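You operate a simulated robot arm through the tools that you are given. There is no shell and no other tool.

Carry out the task below with a simulated robot arm. There is one attempt and no reset: what you move stays moved.

## Task
Test the small grey fan at Fast, then switch the fan tester off.
Fine: guard closed before it goes on, and left closed; wait for the result; slider back to Slow; test no other.

The check looks at the end state, three seconds after you hand in, the way a careful person would. Anything else that was tipped, shoved, dropped, spilled or broken makes it a failure.

## Robot
A 6-joint arm with a two-finger parallel gripper, fixed in place. Base frame: the origin is at the foot of the arm, x ahead of it, y to its left, z up. Units: m, degrees, N and s.
With the tool pointing down near the work surface it reaches from about 0.22 to 0.62 m from the base axis. Its first joint turns from -66.0 to 66.0 degrees. Payload 2.7 kg.
The tool frame sits at the grasp point between the pads (the TCP): z along the fingers, y along the line on which they close. The tips reach 0.023 m beyond it. Largest opening 0.094 m; finger width 0.038, thickness 0.01; the body of the gripper, 0.054 by 0.096 m, starts 0.039 m behind the TCP.
Orientation is that of the tool frame in the base frame, as a unit quaternion [w, x, y, z]. With the fingers straight down and closing along the base's y, the tool's x points along the base's -x, its y along +y and its z along -z.

## Interface
- The arm moves only by the tool nudge_tool. Its argument "moves" is a list of rows, each a list of 3 entries, a list of its own where there are three numbers: the shift along the base's x, y, z in m, then the turn, a rotation vector about the base's x, y, z in degrees, then the gripper command, from -1 (fully open) to 1 (shut), values between in proportion. In form: [[[tx, ty, tz], [wx, wy, wz], hand], ...]. A call has 1 to 20 rows; each row is the pose to reach, as a shift and turn from the pose commanded when the call began. Rows are played at 5 a second. More than 0.05 m and 8.6 degrees between two rows, or a gripper value outside its range, and nothing of the call is played. A pose out of reach is approached as far as the arm can. The call stops where the force on the tool passes 90 N (or 10 N more than at its start, if that is more) or the arm is blocked; 0.2 s more then pass. Each finger travels about 0.045 m/s and halts on what it meets, pressing with about 25 N; the grip force reading is that of the motor and also rises with nothing between the fingers. The clock runs only during rows and for 0.2 s after the last one: add rows that repeat a pose to give the fingers time. The reply holds the time, the measured pose of the TCP, the force on the tool along the base axes, the opening and the grip force, in the units named above and with some noise, with the torque about the TCP (base axes, N m) and any sound that the robot's microphone picked up.
- Cameras (640 x 400 px; columns grow to the right, rows downward): "scene" is fixed at [0.0699, -0.4171, 1.4041]; the picture's right is [0.86, -0.51, 0.00], its down [-0.27, -0.46, -0.85] and it looks along [0.43, 0.73, -0.53] (base axes); focal length 352 px, centre (320, 200). "wrist" rides on the gripper at [0.086, 0.016, -0.075] in the tool frame; the picture's right is [-0.18, 0.98, 0.00], its down [-0.58, -0.11, -0.81] and it looks along [-0.79, -0.15, 0.59] (tool axes); focal length 243 px, centre (320, 200). There is no depth. A picture from a camera that has moved, and an enlarged one, comes with that camera's place and axes in the base frame and with its lens. The place of the scene camera against the robot may be out by one fixed shift of up to 0.012 m in any direction.
- capture(camera): a new picture of that camera. No time passes.
- enlarge(camera, box): a new picture of the part [left, top, right, bottom] of that camera's present view, enlarged. No time passes.
- close_job(): hands the job in; it is judged then, once.

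Nothing tells you positions but the pictures and the camera data. Unless the task says otherwise, let go and move clear before handing in.

The tools are called after ">>>" as name(argument=value, ...) on one line, values as JSON. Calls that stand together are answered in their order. nudge_tool: Moves the arm, as the interface text tells. Its arguments: {"type":"object","properties":{"moves":{"type":"array"}},"required":["moves"]} The other tools are called the same way: capture (camera) takes a picture; enlarge (camera, box) takes an enlarged picture of a part of a camera's view; close_job () hands the job in.

At the start:

```text
clock: 0.0
tcp_pos: [0.3418, 0.2921, 1.1048]
tool_rot: [0.001, 0.0, 1.0, 0.001]
ft_force: [0.2, -1.0, 0.3]
moment: [0.03, -0.01, -0.02]
width: 0.0939
gripper_force: 0.1
```

scene: 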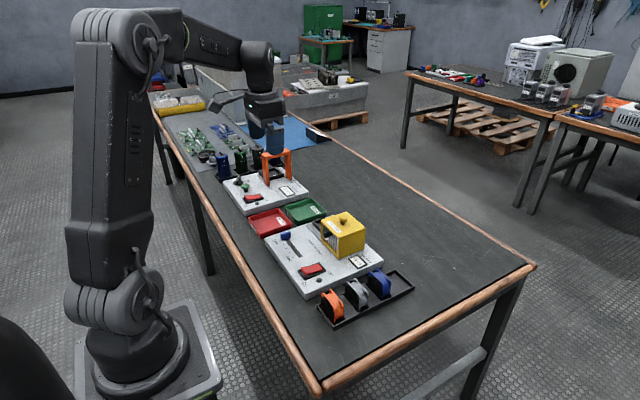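
wrist: 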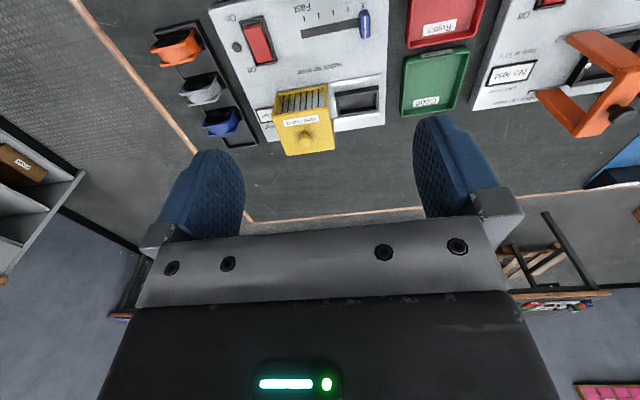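

I see a bench with two testers; the nearer one, with a yellow guard, a slider, a red switch and a tray of three fans, looks like the fan tester. I'll enlarge the views to read the labels before moving.

>>> enlarge(camera="scene", box=[240, 190, 440, 340])

>>> enlarge(camera="wrist", box=[140, 0, 400, 163])

>>> enlarge(camera="wrist", box=[380, 0, 640, 163])

>>> enlarge(camera="scene", box=[140, 90, 340, 240])

```text
2.67 times, centred on (340, 265) of scene
camera zoom: at [0.0699, -0.4171, 1.4041], right [0.86, -0.51, 0.0], down [-0.27, -0.46, -0.85], along [0.43, 0.73, -0.53], focal length 939 px, centre (267, 27)
```

zoom: 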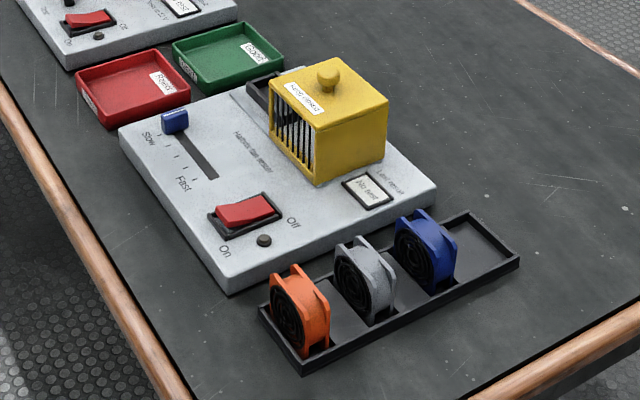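

```text
2.45 times, centred on (270, 82) of wrist
camera zoom: at [0.254, 0.3078, 1.1774], right [0.18, 0.98, 0.0], down [0.58, -0.11, 0.81], along [0.79, -0.15, -0.59], focal length 595 px, centre (443, 491)
```

zoom: 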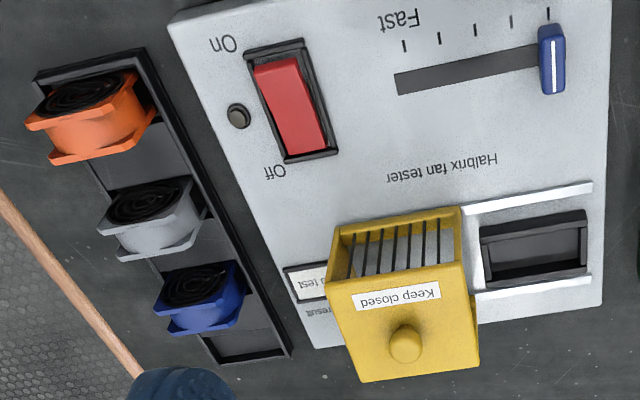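

```text
2.45 times, centred on (510, 82) of wrist
camera zoom: at [0.254, 0.3078, 1.1774], right [0.18, 0.98, 0.0], down [0.58, -0.11, 0.81], along [0.79, -0.15, -0.59], focal length 595 px, centre (-146, 491)
```

zoom: 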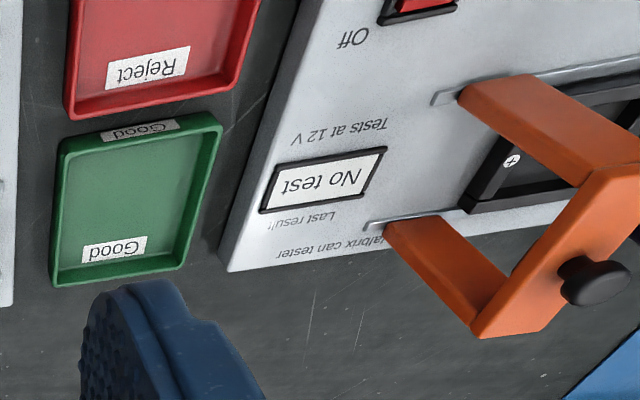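

```text
2.67 times, centred on (240, 165) of scene
camera zoom: at [0.0699, -0.4171, 1.4041], right [0.86, -0.51, 0.0], down [-0.27, -0.46, -0.85], along [0.43, 0.73, -0.53], focal length 939 px, centre (533, 293)
```

zoom: 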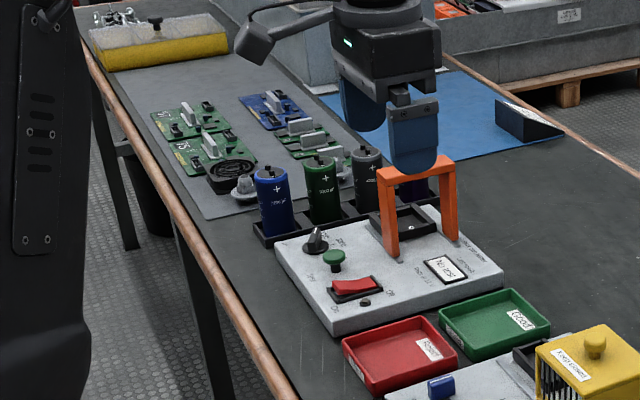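

The fan tester (plate top near z≈0.745) has its slider at x≈0.40, running from y≈0.35 (Slow) to y≈0.26 (Fast). The rocker is near (0.39, 0.18), and the guard slides along y next to the empty bay. Next I'll tilt the wrist camera down and come closer to measure these better.

>>> nudge_tool(moves=[[[-0.01, -0.02, -0.01], [0, 8, 0], -1], [[-0.03, -0.05, -0.03], [0, 16, 0], -1], [[-0.05, -0.07, -0.05], [0, 24, 0], -1], [[-0.05, -0.08, -0.07], [0, 30, 0], -1], [[-0.05, -0.08, -0.08], [0, 30, 0], -1]])

>>> capture(camera="wrist")

>>> capture(camera="scene")

```text
clock: 1.2
tcp_pos: [0.2923, 0.2117, 1.023]
tool_rot: [-0.259, 0.0, 0.966, 0.001]
ft_force: [0.5, 0.2, 0.1]
moment: [0.02, 0.0, 0.02]
width: 0.094
gripper_force: 0.1
```

```text
taken
camera wrist: at [0.2527, 0.2278, 1.1296], right [0.16, 0.98, -0.09], down [0.91, -0.11, 0.41], along [0.39, -0.15, -0.91], focal length 243 px, centre (320, 200)
```

wrist: 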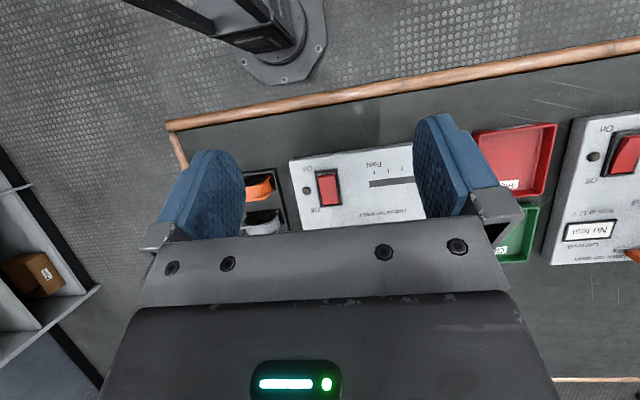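

```text
taken
```

scene: 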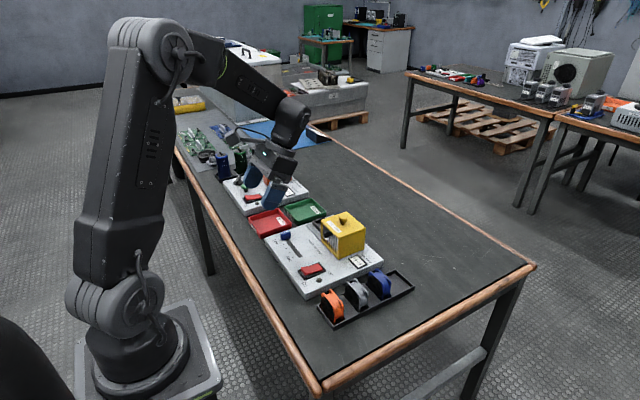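

The gripper blocks the lower half of the tilted view, so tilting that way doesn't help. I'll go back to fingers straight down, a bit closer to the base and lower, so the tester and fan tray sit in the upper half of the picture.

>>> nudge_tool(moves=[[[-0.01, -0.01, -0.01], [0, -8, 0], -1], [[-0.02, -0.02, -0.03], [0, -16, 0], -1], [[-0.03, -0.03, -0.05], [0, -24, 0], -1], [[-0.04, -0.03, -0.07], [0, -30, 0], -1], [[-0.04, -0.03, -0.07], [0, -30, 0], -1]])

>>> capture(camera="wrist")

>>> enlarge(camera="wrist", box=[240, 0, 500, 163])

>>> enlarge(camera="wrist", box=[100, 0, 360, 163])

```text
clock: 2.4
tcp_pos: [0.2517, 0.1834, 0.9554]
tool_rot: [0.002, -0.001, 1.0, 0.001]
ft_force: [-1.0, 0.0, -0.4]
moment: [0.0, 0.0, -0.02]
width: 0.0938
gripper_force: 0.1
```

```text
taken
camera wrist: at [0.1633, 0.1989, 1.0278], right [0.18, 0.98, 0.0], down [0.58, -0.11, 0.81], along [0.79, -0.15, -0.59], focal length 243 px, centre (320, 200)
```

wrist: 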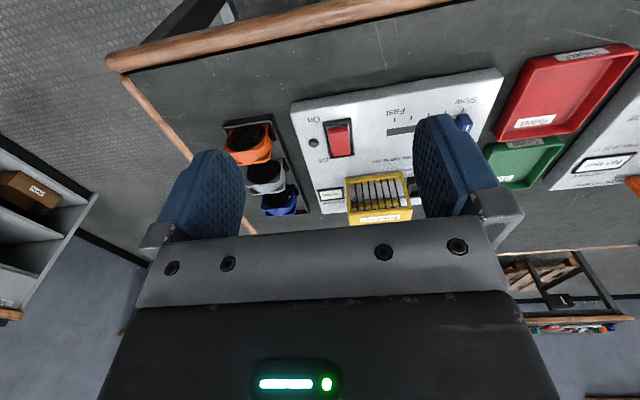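

```text
2.45 times, centred on (370, 82) of wrist
camera zoom: at [0.1633, 0.1989, 1.0278], right [0.18, 0.98, 0.0], down [0.58, -0.11, 0.81], along [0.79, -0.15, -0.59], focal length 595 px, centre (197, 491)
```

zoom: 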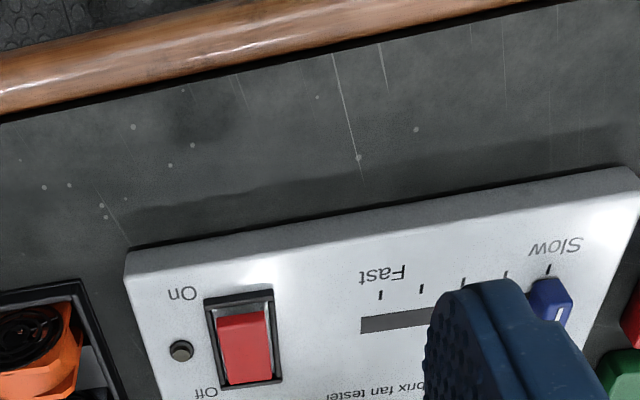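

```text
2.45 times, centred on (230, 82) of wrist
camera zoom: at [0.1633, 0.1989, 1.0278], right [0.18, 0.98, 0.0], down [0.58, -0.11, 0.81], along [0.79, -0.15, -0.59], focal length 595 px, centre (541, 491)
```

zoom: 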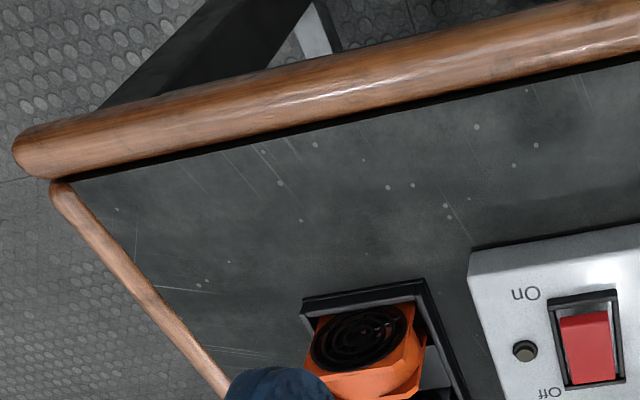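

Triangulating the LED puts the plate top at z≈0.747 with the LED at (0.396, 0.144). I'll take two views from further forward, starting with one centred on the tray and guard.

>>> nudge_tool(moves=[[[0.04, -0.01, 0], [0, 0, 0], -1], [[0.08, -0.02, 0], [0, 0, 0], -1], [[0.1, -0.02, 0], [0, 0, 0], -1], [[0.1, -0.02, 0], [0, 0, 0], -1]])

>>> capture(camera="wrist")

>>> enlarge(camera="wrist", box=[260, 0, 520, 163])

>>> enlarge(camera="wrist", box=[60, 0, 320, 163])

```text
clock: 3.4
tcp_pos: [0.3539, 0.1609, 0.9547]
tool_rot: [0.0, 0.001, 1.0, 0.001]
ft_force: [-0.4, -0.4, 0.0]
moment: [-0.01, 0.0, -0.03]
width: 0.0941
gripper_force: 0.0
```

```text
taken
camera wrist: at [0.2646, 0.1771, 1.0276], right [0.18, 0.98, 0.0], down [0.58, -0.11, 0.81], along [0.79, -0.15, -0.59], focal length 243 px, centre (320, 200)
```

wrist: 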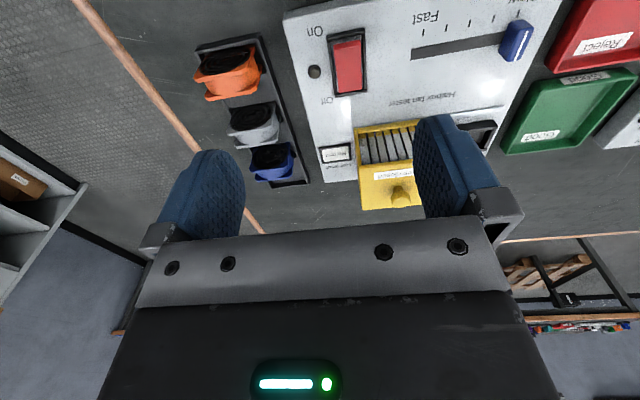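

```text
2.45 times, centred on (390, 82) of wrist
camera zoom: at [0.2646, 0.1771, 1.0276], right [0.18, 0.98, 0.0], down [0.58, -0.11, 0.81], along [0.79, -0.15, -0.59], focal length 595 px, centre (148, 491)
```

zoom: 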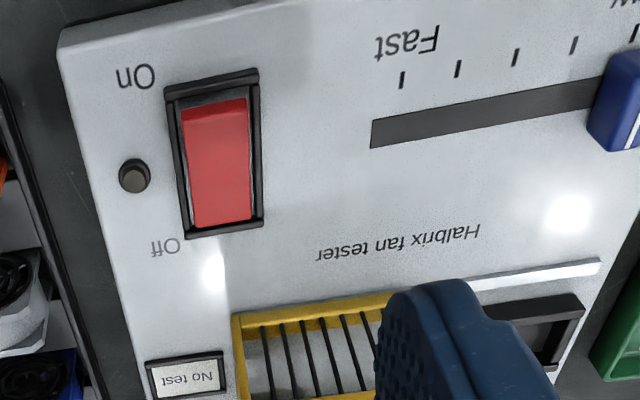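

```text
2.45 times, centred on (190, 82) of wrist
camera zoom: at [0.2646, 0.1771, 1.0276], right [0.18, 0.98, 0.0], down [0.58, -0.11, 0.81], along [0.79, -0.15, -0.59], focal length 595 px, centre (639, 491)
```

zoom: 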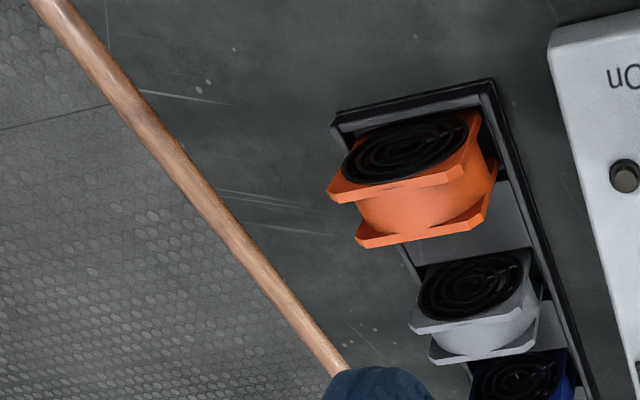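

The fans stand upright in their tray with grilles facing the robot (-x), and the tester looks aligned with the base axes. I need a clear view of the bay next to the guard, so I'll move over it.

>>> nudge_tool(moves=[[[0.03, 0.04, 0.01], [0, 0, 0], -1], [[0.06, 0.08, 0.02], [0, 0, 0], -1], [[0.09, 0.12, 0.03], [0, 0, 0], -1], [[0.11, 0.16, 0.03], [0, 0, 0], -1], [[0.11, 0.16, 0.03], [0, 0, 0], -1]])

>>> capture(camera="wrist")

>>> enlarge(camera="wrist", box=[180, 0, 440, 163])

>>> enlarge(camera="scene", box=[290, 190, 430, 320])

```text
refused: row 1 steps farther than a row can; nothing moved
```

```text
taken
camera wrist: at [0.2646, 0.1771, 1.0276], right [0.18, 0.98, 0.0], down [0.58, -0.11, 0.81], along [0.79, -0.15, -0.59], focal length 243 px, centre (320, 200)
```

wrist: 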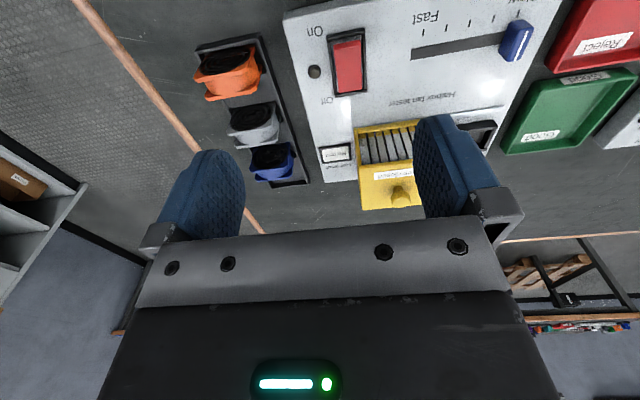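

```text
2.45 times, centred on (310, 82) of wrist
camera zoom: at [0.2646, 0.1771, 1.0276], right [0.18, 0.98, 0.0], down [0.58, -0.11, 0.81], along [0.79, -0.15, -0.59], focal length 595 px, centre (344, 491)
```

zoom: 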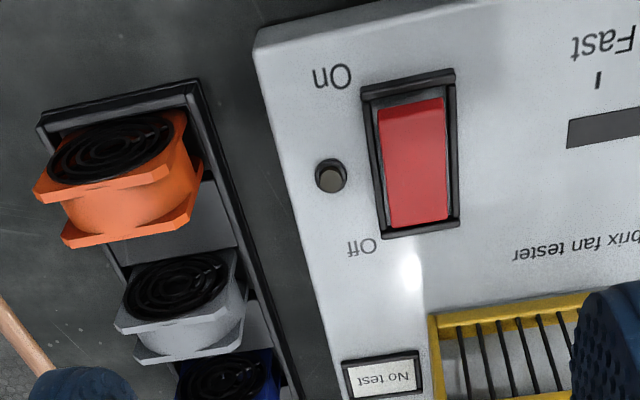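

```text
3.08 times, centred on (360, 255) of scene
camera zoom: at [0.0699, -0.4171, 1.4041], right [0.86, -0.51, 0.0], down [-0.27, -0.46, -0.85], along [0.43, 0.73, -0.53], focal length 1084 px, centre (197, 31)
```

zoom: 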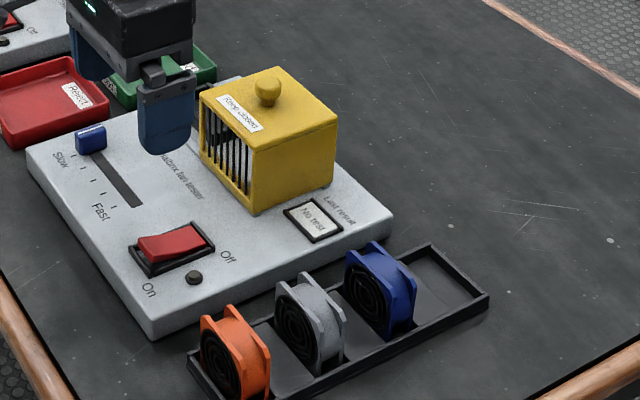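

The step was just slightly too large, so nothing moved. I'll repeat it with smaller steps to look at the bay.

>>> nudge_tool(moves=[[[0.02, 0.03, 0.01], [0, 0, 0], -1], [[0.045, 0.065, 0.02], [0, 0, 0], -1], [[0.07, 0.1, 0.03], [0, 0, 0], -1], [[0.095, 0.135, 0.03], [0, 0, 0], -1], [[0.11, 0.16, 0.03], [0, 0, 0], -1], [[0.11, 0.16, 0.03], [0, 0, 0], -1]])

>>> capture(camera="wrist")

>>> enlarge(camera="wrist", box=[180, 0, 440, 163])

```text
clock: 4.8
tcp_pos: [0.4614, 0.3236, 0.9863]
tool_rot: [0.001, 0.0, 1.0, 0.0]
ft_force: [0.7, 0.8, 0.3]
moment: [0.01, -0.01, -0.01]
width: 0.0941
gripper_force: 0.0
```

```text
taken
camera wrist: at [0.3732, 0.34, 1.0591], right [0.18, 0.98, 0.0], down [0.58, -0.11, 0.81], along [0.79, -0.15, -0.59], focal length 243 px, centre (320, 200)
```

wrist: 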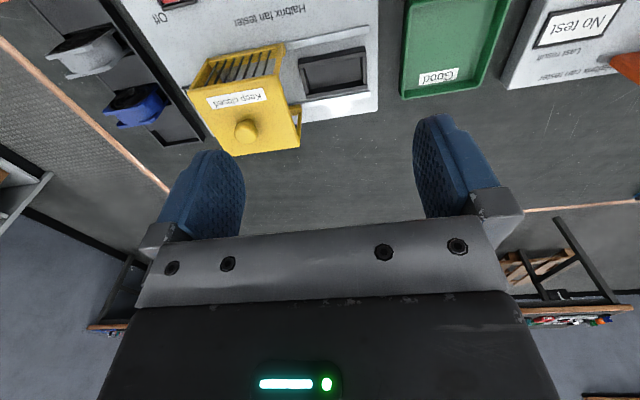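

```text
2.45 times, centred on (310, 82) of wrist
camera zoom: at [0.3732, 0.34, 1.0591], right [0.18, 0.98, 0.0], down [0.58, -0.11, 0.81], along [0.79, -0.15, -0.59], focal length 595 px, centre (344, 491)
```

zoom: 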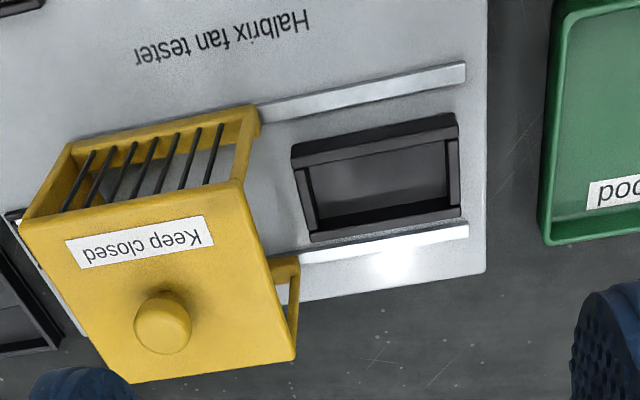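

The bay is a low-walled cradle about 0.08 (y) by 0.046 (x), centred near (0.520, 0.330). The guard sits open on the -y side of it, with its edge at y≈0.278. Next I'll look closely at the grey fan, which is near (0.44, 0.057).

>>> nudge_tool(moves=[[[-0.02, -0.04, 0], [0, 0, 0], -1], [[-0.04, -0.08, 0], [0, 0, 0], -1], [[-0.06, -0.12, 0], [0, 0, 0], -1], [[-0.08, -0.16, 0], [0, 0, 0], -1], [[-0.1, -0.2, 0], [0, 0, 0], -1], [[-0.11, -0.24, 0], [0, 0, 0], -1], [[-0.11, -0.27, -0.03], [0, 0, 0], -1], [[-0.11, -0.28, -0.07], [0, 0, 0], -1], [[-0.11, -0.28, -0.07], [0, 0, 0], -1]])

>>> capture(camera="wrist")

>>> enlarge(camera="wrist", box=[220, 60, 420, 185])

```text
clock: 6.8
tcp_pos: [0.3512, 0.041, 0.9136]
tool_rot: [0.001, 0.0, 1.0, 0.001]
ft_force: [-0.3, -0.7, -0.1]
moment: [-0.02, 0.0, -0.03]
width: 0.0942
gripper_force: 0.0
```

```text
taken
camera wrist: at [0.2629, 0.0574, 0.9875], right [0.18, 0.98, 0.0], down [0.58, -0.11, 0.81], along [0.79, -0.15, -0.59], focal length 243 px, centre (320, 200)
```

wrist: 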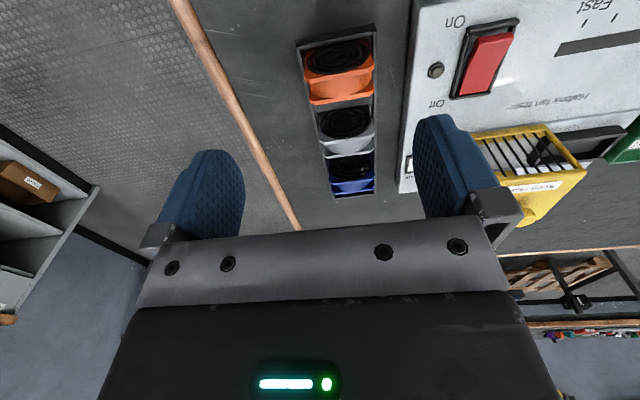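

```text
3.20 times, centred on (320, 122) of wrist
camera zoom: at [0.2629, 0.0574, 0.9875], right [0.18, 0.98, 0.0], down [0.58, -0.11, 0.81], along [0.79, -0.15, -0.59], focal length 776 px, centre (320, 448)
```

zoom: 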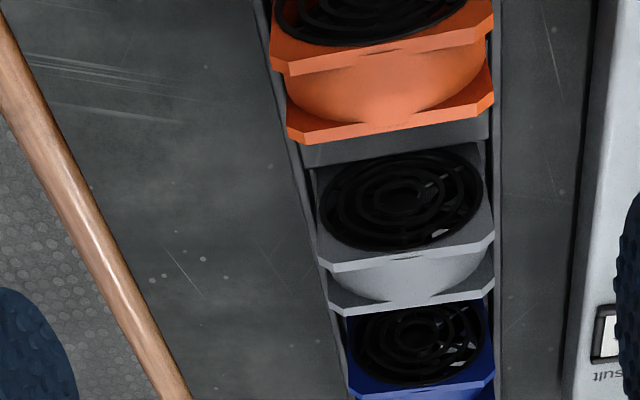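

The fan is directly ahead with its frame square to the axes. I'll take one more view from lower down and with a rotated tool, which gives fan height and position by triangulation and checks that the 90° turn is reachable.

>>> nudge_tool(moves=[[[0.0, 0, -0.03], [0, 0, 0], -1], [[0, 0, -0.06], [0, 0, 0], -1], [[0, 0, -0.06], [0, 0, 0], -1]])

>>> enlarge(camera="wrist", box=[220, 60, 420, 185])

>>> enlarge(camera="wrist", box=[220, 120, 420, 245])

>>> capture(camera="scene")

```text
clock: 7.6
tcp_pos: [0.3509, 0.0413, 0.8537]
tool_rot: [0.0, 0.0, 1.0, 0.001]
ft_force: [-0.3, 0.9, -0.5]
moment: [0.02, 0.0, 0.01]
width: 0.0939
gripper_force: 0.0
```

```text
3.20 times, centred on (320, 122) of wrist
camera zoom: at [0.2634, 0.0575, 0.9275], right [0.18, 0.98, 0.0], down [0.58, -0.11, 0.81], along [0.79, -0.15, -0.59], focal length 776 px, centre (320, 448)
```

zoom: 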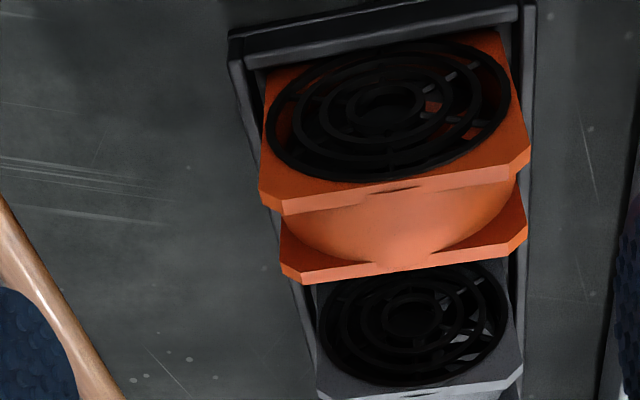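

```text
3.20 times, centred on (320, 182) of wrist
camera zoom: at [0.2634, 0.0575, 0.9275], right [0.18, 0.98, 0.0], down [0.58, -0.11, 0.81], along [0.79, -0.15, -0.59], focal length 776 px, centre (320, 256)
```

zoom: 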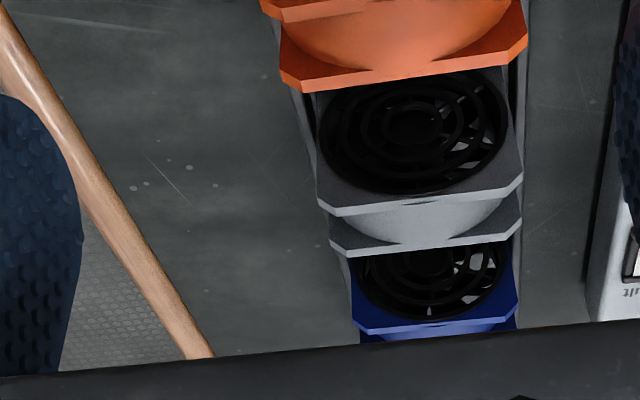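

```text
taken
```

scene: 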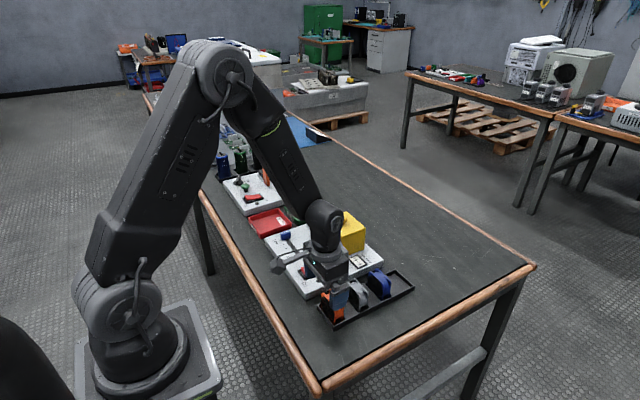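

The grey fan works out to about 60×60×25 mm, centred at (0.446, 0.054) with its top at z≈0.784. I'll turn the tool -90° about z so the fingers close along x across its thickness, which leaves room beside the guard at the bay. Then I'll hover above the fan.

>>> nudge_tool(moves=[[[0, 0, 0.02], [0, 0, -7.5], -1], [[0, 0, 0.03], [0, 0, -15], -1], [[0.01, 0, 0.03], [0, 0, -22.5], -1], [[0.02, 0, 0.03], [0, 0, -30], -1], [[0.03, 0.003, 0.03], [0, 0, -37.5], -1], [[0.04, 0.005, 0.03], [0, 0, -45], -1], [[0.05, 0.008, 0.03], [0, 0, -52.5], -1], [[0.06, 0.01, 0.03], [0, 0, -60], -1], [[0.07, 0.012, 0.03], [0, 0, -67.5], -1], [[0.08, 0.013, 0.03], [0, 0, -75], -1], [[0.09, 0.013, 0.03], [0, 0, -82.5], -0.28], [[0.095, 0.013, 0.03], [0, 0, -90], -0.28], [[0.095, 0.013, 0.03], [0, 0, -90], -0.28], [[0.095, 0.013, 0.03], [0, 0, -90], -0.28]])

>>> capture(camera="wrist")

>>> enlarge(camera="scene", box=[270, 200, 430, 330])

```text
clock: 10.6
tcp_pos: [0.4477, 0.0548, 0.8837]
tool_rot: [0.001, 0.707, 0.707, -0.001]
ft_force: [-0.5, -0.7, -0.9]
moment: [0.0, 0.0, 0.03]
width: 0.0603
gripper_force: 0.1
```

```text
taken
camera wrist: at [0.4621, 0.1413, 0.9576], right [0.98, -0.18, 0.0], down [-0.11, -0.58, 0.81], along [-0.15, -0.79, -0.59], focal length 243 px, centre (320, 200)
```

wrist: 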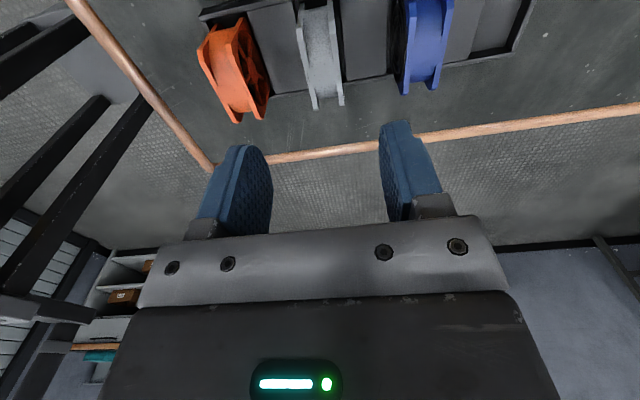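

```text
3.08 times, centred on (350, 265) of scene
camera zoom: at [0.0699, -0.4171, 1.4041], right [0.86, -0.51, 0.0], down [-0.27, -0.46, -0.85], along [0.43, 0.73, -0.53], focal length 1084 px, centre (228, 0)
```

zoom: 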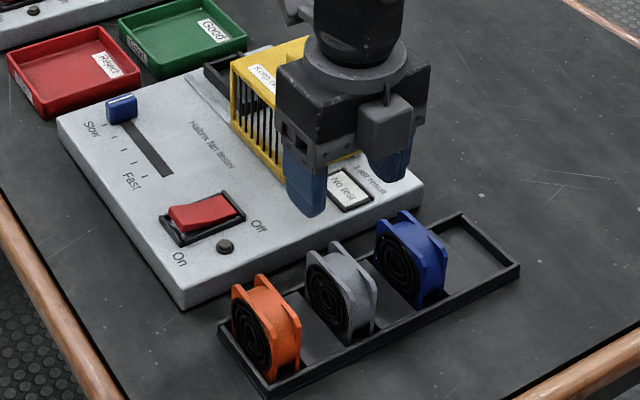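

The tool is centred over the grey fan to within a millimetre or two and the fingers will clear the orange and blue neighbours. I'll descend to grip height (TCP z≈0.775).

>>> nudge_tool(moves=[[[0, -0.001, -0.03], [0, 0, 0], -0.28], [[-0.001, -0.001, -0.055], [0, 0, 0], -0.28], [[-0.001, -0.001, -0.075], [0, 0, 0], -0.28], [[-0.001, -0.001, -0.085], [0, 0, 0], -0.28], [[-0.001, -0.001, -0.085], [0, 0, 0], -0.28]])

>>> capture(camera="wrist")

>>> enlarge(camera="scene", box=[270, 200, 430, 330])

```text
clock: 11.8
tcp_pos: [0.4459, 0.0521, 0.7977]
tool_rot: [0.002, 0.706, 0.708, 0.001]
ft_force: [-1.0, 0.3, -0.2]
moment: [0.02, -0.01, 0.02]
width: 0.0603
gripper_force: 0.0
```

```text
taken
camera wrist: at [0.4602, 0.1398, 0.8718], right [0.98, -0.18, 0.0], down [-0.11, -0.58, 0.81], along [-0.15, -0.79, -0.59], focal length 243 px, centre (320, 200)
```

wrist: 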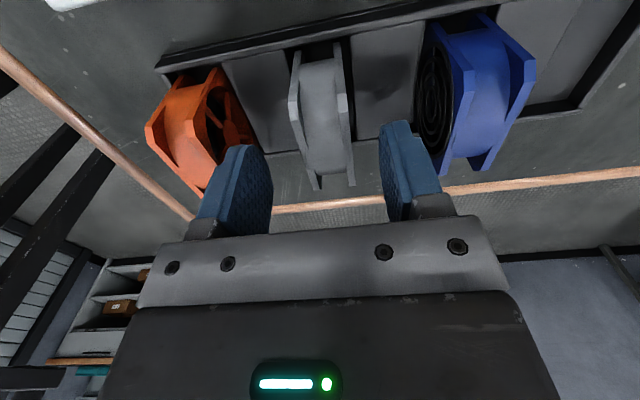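

```text
3.08 times, centred on (350, 265) of scene
camera zoom: at [0.0699, -0.4171, 1.4041], right [0.86, -0.51, 0.0], down [-0.27, -0.46, -0.85], along [0.43, 0.73, -0.53], focal length 1084 px, centre (228, 0)
```

zoom: 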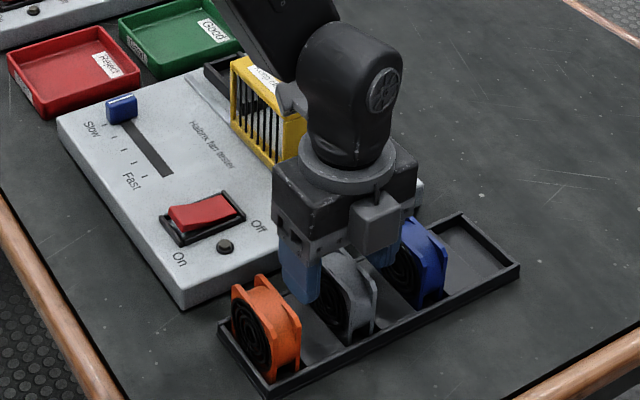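

The fan sits between the open fingers with clearance either side. I'll descend the last 22 mm and close.

>>> nudge_tool(moves=[[[0.001, 0.001, -0.012], [0, 0, 0], -0.28], [[0.001, 0.001, -0.022], [0, 0, 0], -0.28], [[0.001, 0.001, -0.022], [0, 0, 0], 0.0], [[0.001, 0.001, -0.022], [0, 0, 0], 0.3], [[0.001, 0.001, -0.022], [0, 0, 0], 0.7], [[0.001, 0.001, -0.022], [0, 0, 0], 1], [[0.001, 0.001, -0.022], [0, 0, 0], 1], [[0.001, 0.001, -0.022], [0, 0, 0], 1], [[0.001, 0.001, -0.022], [0, 0, 0], 1]])

>>> capture(camera="wrist")

```text
clock: 13.8
tcp_pos: [0.4449, 0.0557, 0.7768]
tool_rot: [0.001, 0.707, 0.707, 0.0]
ft_force: [0.7, 0.5, 0.4]
moment: [-0.01, 0.01, 0.01]
width: 0.0246
gripper_force: 24.8
```

```text
taken
camera wrist: at [0.4608, 0.1417, 0.8499], right [0.98, -0.18, 0.0], down [-0.11, -0.58, 0.81], along [-0.15, -0.79, -0.59], focal length 243 px, centre (320, 200)
```

wrist: 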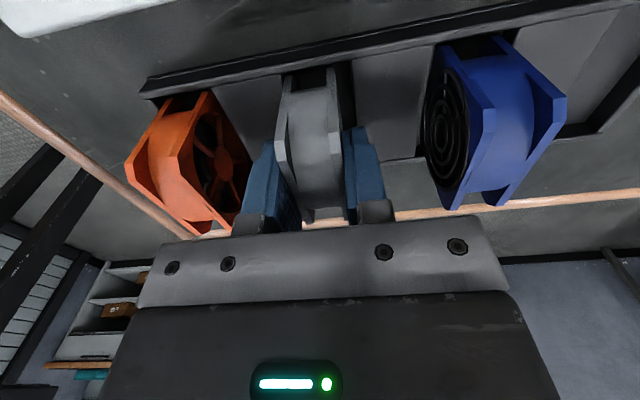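

The fan is gripped (opening 24.6 mm, 25 N). I'll lift it straight up, check it, and take it to a hover near the bay.

>>> nudge_tool(moves=[[[0, 0, 0.01], [0, 0, 0], 1], [[0, 0, 0.03], [0, 0, 0], 1], [[0, 0, 0.06], [0, 0, 0], 1], [[0, 0, 0.1], [0, 0, 0], 1], [[0, 0, 0.14], [0, 0, 0], 1], [[0, 0, 0.17], [0, 0, 0], 1], [[0, 0, 0.17], [0, 0, 0], 1]])

>>> capture(camera="wrist")

>>> enlarge(camera="scene", box=[270, 180, 430, 310])

```text
clock: 15.4
tcp_pos: [0.4453, 0.0554, 0.947]
tool_rot: [0.001, 0.707, 0.707, -0.001]
ft_force: [-0.8, 0.3, -1.8]
moment: [0.02, 0.0, 0.0]
width: 0.0244
gripper_force: 24.9
```

```text
taken
camera wrist: at [0.4605, 0.1415, 1.0216], right [0.98, -0.18, 0.0], down [-0.11, -0.58, 0.81], along [-0.15, -0.79, -0.59], focal length 243 px, centre (320, 200)
```

wrist: 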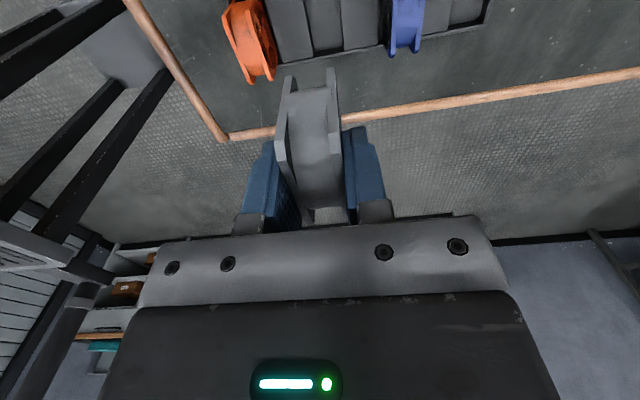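

```text
3.08 times, centred on (350, 245) of scene
camera zoom: at [0.0699, -0.4171, 1.4041], right [0.86, -0.51, 0.0], down [-0.27, -0.46, -0.85], along [0.43, 0.73, -0.53], focal length 1084 px, centre (228, 62)
```

zoom: 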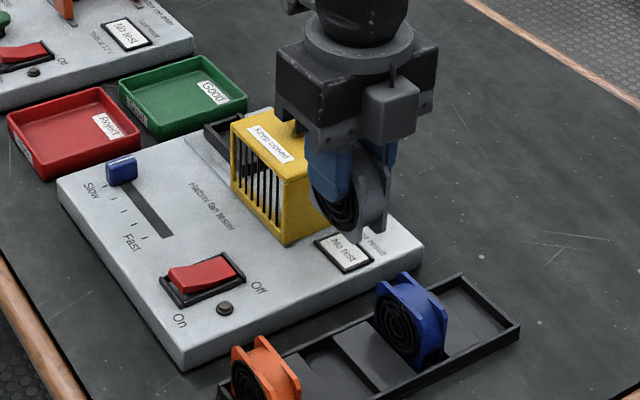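

The fan is securely held, and its centre is about 1.5 mm to -y of the TCP. I'll carry it at this height, well above the guard knob (top ≈0.85), to hover over the bay.

>>> nudge_tool(moves=[[[0.01, 0.03, 0], [0, 0, 0], 1], [[0.02, 0.07, 0], [0, 0, 0], 1], [[0.03, 0.11, 0], [0, 0, 0], 1], [[0.04, 0.15, 0], [0, 0, 0], 1], [[0.05, 0.19, 0], [0, 0, 0], 1], [[0.06, 0.23, 0], [0, 0, 0], 1], [[0.07, 0.26, 0], [0, 0, 0], 1], [[0.075, 0.275, 0], [0, 0, 0], 1], [[0.075, 0.275, 0], [0, 0, 0], 1]])

>>> capture(camera="wrist")

>>> enlarge(camera="wrist", box=[220, 0, 420, 125])

>>> enlarge(camera="scene", box=[270, 150, 430, 280])

```text
clock: 17.4
tcp_pos: [0.5224, 0.3299, 0.9458]
tool_rot: [0.001, 0.708, 0.706, -0.001]
ft_force: [0.0, -0.5, -1.4]
moment: [0.03, -0.01, 0.01]
width: 0.0247
gripper_force: 25.0
```

```text
taken
camera wrist: at [0.5372, 0.416, 1.0191], right [0.98, -0.18, 0.0], down [-0.11, -0.58, 0.81], along [-0.15, -0.79, -0.59], focal length 243 px, centre (320, 200)
```

wrist: 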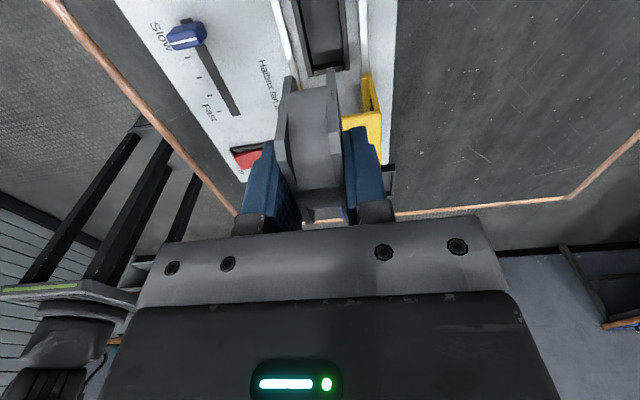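

```text
3.20 times, centred on (320, 62) of wrist
camera zoom: at [0.5372, 0.416, 1.0191], right [0.98, -0.18, 0.0], down [-0.11, -0.58, 0.81], along [-0.15, -0.79, -0.59], focal length 776 px, centre (320, 640)
```

zoom: 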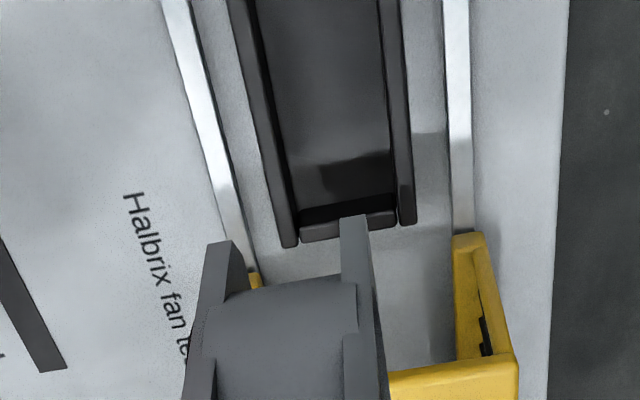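

```text
3.08 times, centred on (350, 215) of scene
camera zoom: at [0.07, -0.4171, 1.4041], right [0.86, -0.51, 0.0], down [-0.27, -0.46, -0.85], along [0.43, 0.73, -0.53], focal length 1084 px, centre (228, 154)
```

zoom: 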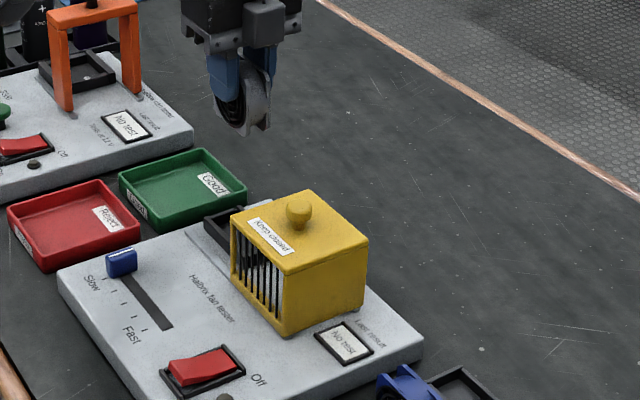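

Comparing the fan and cradle in this one picture, the cradle opening is about 34 × 69 mm centred at x≈0.523, y≈0.329. The fan needs about +2.5 mm in x and +1 mm in y. I'll apply that and go down to just above the rim to check.

>>> nudge_tool(moves=[[[0.0025, 0.001, -0.03], [0, 0, 0], 1], [[0.0025, 0.001, -0.065], [0, 0, 0], 1], [[0.0025, 0.001, -0.1], [0, 0, 0], 1], [[0.0025, 0.001, -0.11], [0, 0, 0], 1], [[0.0025, 0.001, -0.11], [0, 0, 0], 1]])

>>> capture(camera="wrist")

>>> enlarge(camera="wrist", box=[220, 0, 420, 125])

>>> enlarge(camera="scene", box=[270, 170, 390, 265])

```text
clock: 18.6
tcp_pos: [0.5251, 0.3301, 0.8354]
tool_rot: [0.002, 0.707, 0.707, 0.0]
ft_force: [-0.2, -0.1, -0.1]
moment: [-0.01, 0.03, -0.04]
width: 0.0245
gripper_force: 25.2
```

```text
taken
camera wrist: at [0.5392, 0.4166, 0.9088], right [0.98, -0.18, 0.0], down [-0.11, -0.58, 0.81], along [-0.15, -0.79, -0.59], focal length 243 px, centre (320, 200)
```

wrist: 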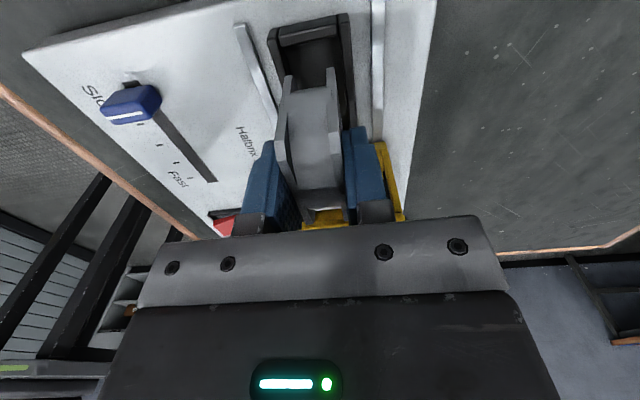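

```text
3.20 times, centred on (320, 62) of wrist
camera zoom: at [0.5392, 0.4166, 0.9088], right [0.98, -0.18, 0.0], down [-0.11, -0.58, 0.81], along [-0.15, -0.79, -0.59], focal length 776 px, centre (320, 640)
```

zoom: 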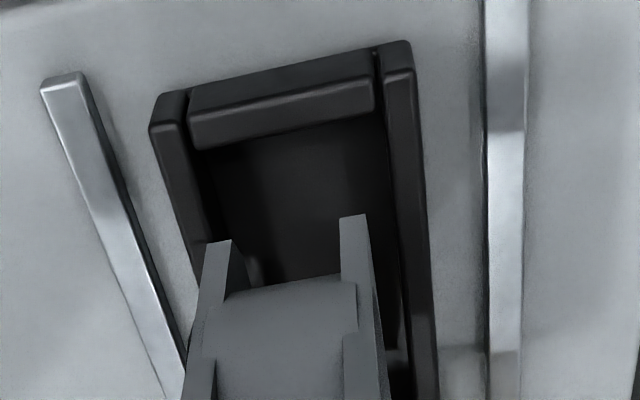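

```text
4.21 times, centred on (330, 218) of scene
camera zoom: at [0.07, -0.4171, 1.4041], right [0.86, -0.51, 0.0], down [-0.27, -0.46, -0.85], along [0.43, 0.73, -0.53], focal length 1483 px, centre (278, 126)
```

zoom: 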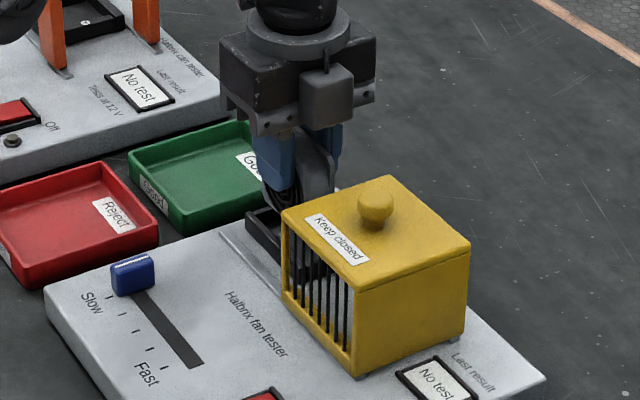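

The fan now has about 4 mm of margin on every side, with only about +1 mm in x left to correct. I'll lower it gently and watch the contact force.

>>> nudge_tool(moves=[[[0.001, 0, -0.01], [0, 0, 0], 1], [[0.001, 0, -0.018], [0, 0, 0], 1], [[0.001, 0, -0.024], [0, 0, 0], 1], [[0.001, 0, -0.024], [0, 0, 0], 1]])

>>> enlarge(camera="wrist", box=[220, 0, 420, 125])

```text
clock: 19.6
tcp_pos: [0.5257, 0.3299, 0.812]
tool_rot: [0.001, 0.707, 0.707, 0.0]
ft_force: [-0.4, -0.3, -0.5]
moment: [0.01, -0.02, 0.02]
width: 0.0245
gripper_force: 25.1
```

```text
3.20 times, centred on (320, 62) of wrist
camera zoom: at [0.5402, 0.4171, 0.8853], right [0.98, -0.18, 0.0], down [-0.11, -0.58, 0.81], along [-0.15, -0.79, -0.59], focal length 776 px, centre (320, 640)
```

zoom: 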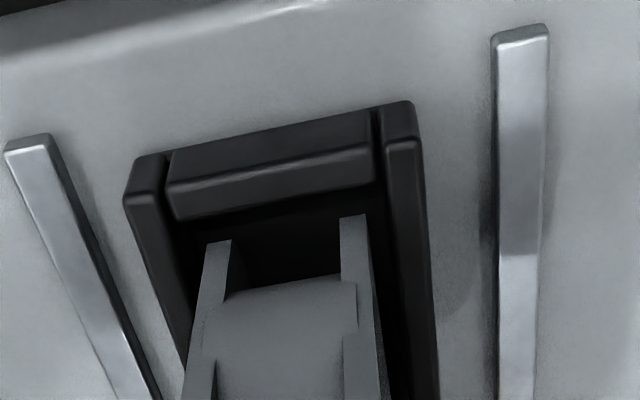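

The fan is entering the opening, well centred and with no contact. I'll lower it further in small steps.

>>> nudge_tool(moves=[[[0, 0, -0.003], [0, 0, 0], 1], [[0, 0, -0.006], [0, 0, 0], 1], [[0, 0, -0.006], [0, 0, 0], 1]])

```text
clock: 20.4
tcp_pos: [0.5262, 0.331, 0.8076]
tool_rot: [0.001, 0.707, 0.707, 0.0]
ft_force: [0.6, -1.1, -0.6]
moment: [0.01, -0.01, 0.06]
width: 0.0246
gripper_force: 25.0
```

>>> nudge_tool(moves=[[[0, 0, -0.002], [0, 0, 0], 1], [[0, 0, -0.004], [0, 0, 0], 1], [[0, 0, -0.004], [0, 0, 0], 1]])

>>> enlarge(camera="wrist", box=[220, 0, 420, 125])

```text
clock: 21.2
tcp_pos: [0.5265, 0.3326, 0.8049]
tool_rot: [0.002, 0.707, 0.707, 0.001]
ft_force: [-3.1, -3.9, 21.0]
moment: [-0.14, 0.18, 0.01]
width: 0.0248
gripper_force: 24.9
```

```text
3.20 times, centred on (320, 62) of wrist
camera zoom: at [0.5407, 0.4176, 0.8791], right [0.98, -0.18, 0.01], down [-0.11, -0.58, 0.81], along [-0.14, -0.79, -0.59], focal length 776 px, centre (320, 640)
```

zoom: 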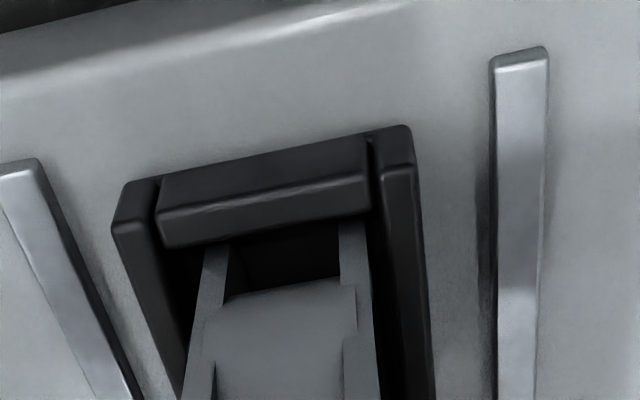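

The 21 N upward force means the fan has seated on the cradle floor, and its flange ends are hidden behind the cradle wall, so it is inside. I'll release and rise straight up.

>>> nudge_tool(moves=[[[0, 0, 0.002], [0, 0, 0], 0.4], [[0, 0, 0.002], [0, 0, 0], 0.0], [[0, 0, 0.002], [0, 0, 0], -0.28], [[0, 0, 0.002], [0, 0, 0], -0.28], [[0, 0, 0.02], [0, 0, 0], -0.28], [[0, 0, 0.05], [0, 0, 0], -0.28], [[0, 0, 0.09], [0, 0, 0], -0.28], [[0, 0, 0.13], [0, 0, 0], -0.28], [[0, 0, 0.13], [0, 0, 0], -0.28]])

>>> capture(camera="wrist")

>>> enlarge(camera="wrist", box=[220, 0, 420, 125])

>>> enlarge(camera="scene", box=[270, 170, 390, 265])

```text
clock: 23.2
tcp_pos: [0.5258, 0.333, 0.9344]
tool_rot: [0.001, 0.707, 0.707, 0.0]
ft_force: [-0.7, -0.2, -0.6]
moment: [-0.01, 0.02, -0.04]
width: 0.0601
gripper_force: 0.1
```

```text
taken
camera wrist: at [0.5407, 0.4193, 1.0076], right [0.98, -0.18, 0.0], down [-0.11, -0.58, 0.81], along [-0.15, -0.79, -0.59], focal length 243 px, centre (320, 200)
```

wrist: 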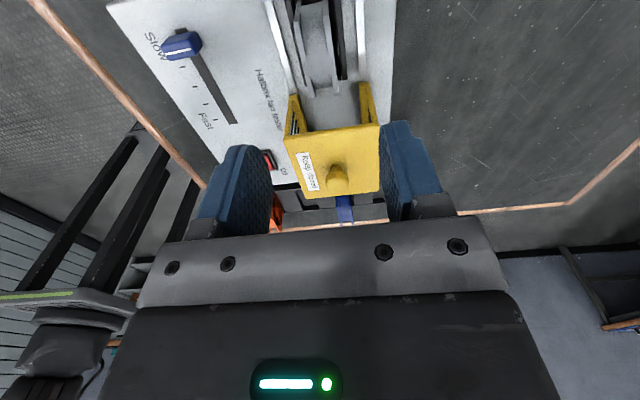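

```text
3.20 times, centred on (320, 62) of wrist
camera zoom: at [0.5407, 0.4193, 1.0076], right [0.98, -0.18, 0.0], down [-0.11, -0.58, 0.81], along [-0.15, -0.79, -0.59], focal length 776 px, centre (320, 640)
```

zoom: 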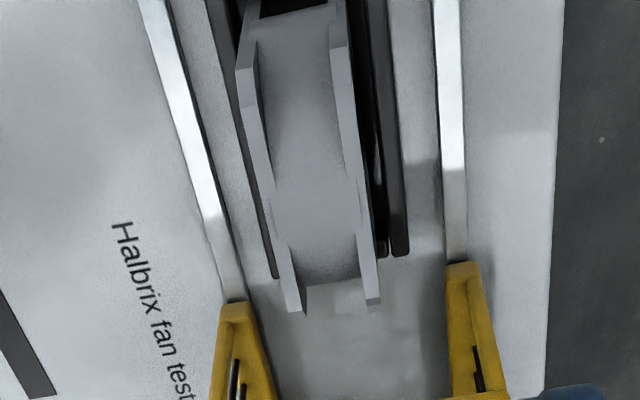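

```text
4.21 times, centred on (330, 218) of scene
camera zoom: at [0.0699, -0.4171, 1.4041], right [0.86, -0.51, 0.0], down [-0.27, -0.46, -0.85], along [0.43, 0.73, -0.53], focal length 1483 px, centre (278, 126)
```

zoom: 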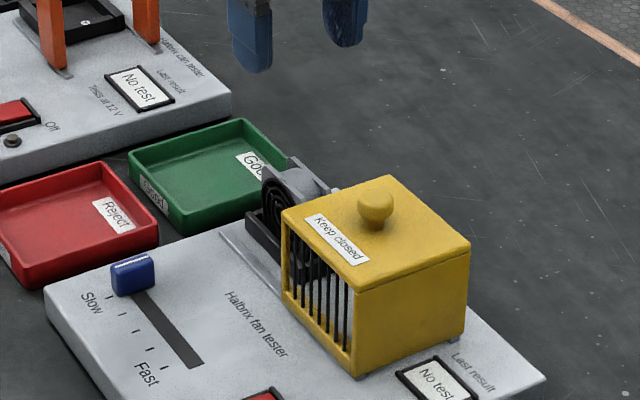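

The fan sits upright in the cradle, released cleanly. Next is the guard. I'll turn the tool back +90° so the fingers close along y, the sliding direction, and look at the guard knob near (0.524, 0.23, 0.84).

>>> nudge_tool(moves=[[[-0.005, 0, 0.01], [0, 0, 7.5], -0.28], [[-0.01, -0.005, 0.015], [0, 0, 15], -0.28], [[-0.015, -0.01, 0.015], [0, 0, 22.5], -0.28], [[-0.02, -0.02, 0.015], [0, 0, 30], -0.28], [[-0.025, -0.03, 0.015], [0, 0, 37.5], -0.28], [[-0.03, -0.04, 0.015], [0, 0, 45], -0.28], [[-0.035, -0.05, 0.015], [0, 0, 52.5], -0.28], [[-0.04, -0.06, 0.015], [0, 0, 60], -0.28], [[-0.05, -0.07, 0.015], [0, 0, 67.5], -0.28], [[-0.06, -0.08, 0.015], [0, 0, 75], -0.28], [[-0.07, -0.09, 0.01], [0, 0, 82.5], -0.28], [[-0.07, -0.1, 0], [0, 0, 90], -0.28], [[-0.07, -0.1, 0], [0, 0, 90], -0.28]])

>>> capture(camera="wrist")

>>> enlarge(camera="wrist", box=[220, 60, 420, 185])

```text
clock: 26.0
tcp_pos: [0.4551, 0.2308, 0.934]
tool_rot: [0.001, -0.001, 1.0, 0.001]
ft_force: [-0.3, -1.2, -0.8]
moment: [0.0, 0.01, -0.03]
width: 0.0605
gripper_force: 0.1
```

```text
taken
camera wrist: at [0.3673, 0.2461, 1.007], right [0.18, 0.98, 0.0], down [0.58, -0.11, 0.81], along [0.79, -0.15, -0.59], focal length 243 px, centre (320, 200)
```

wrist: 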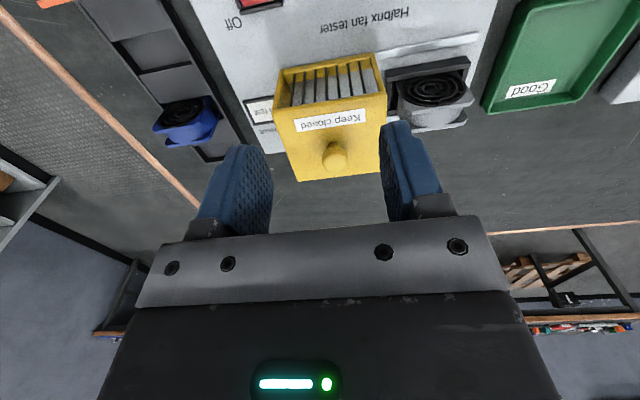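

```text
3.20 times, centred on (320, 122) of wrist
camera zoom: at [0.3673, 0.2461, 1.007], right [0.18, 0.98, 0.0], down [0.58, -0.11, 0.81], along [0.79, -0.15, -0.59], focal length 776 px, centre (320, 448)
```

zoom: 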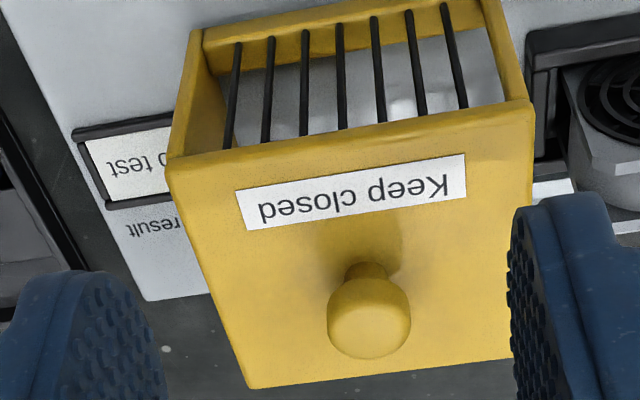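

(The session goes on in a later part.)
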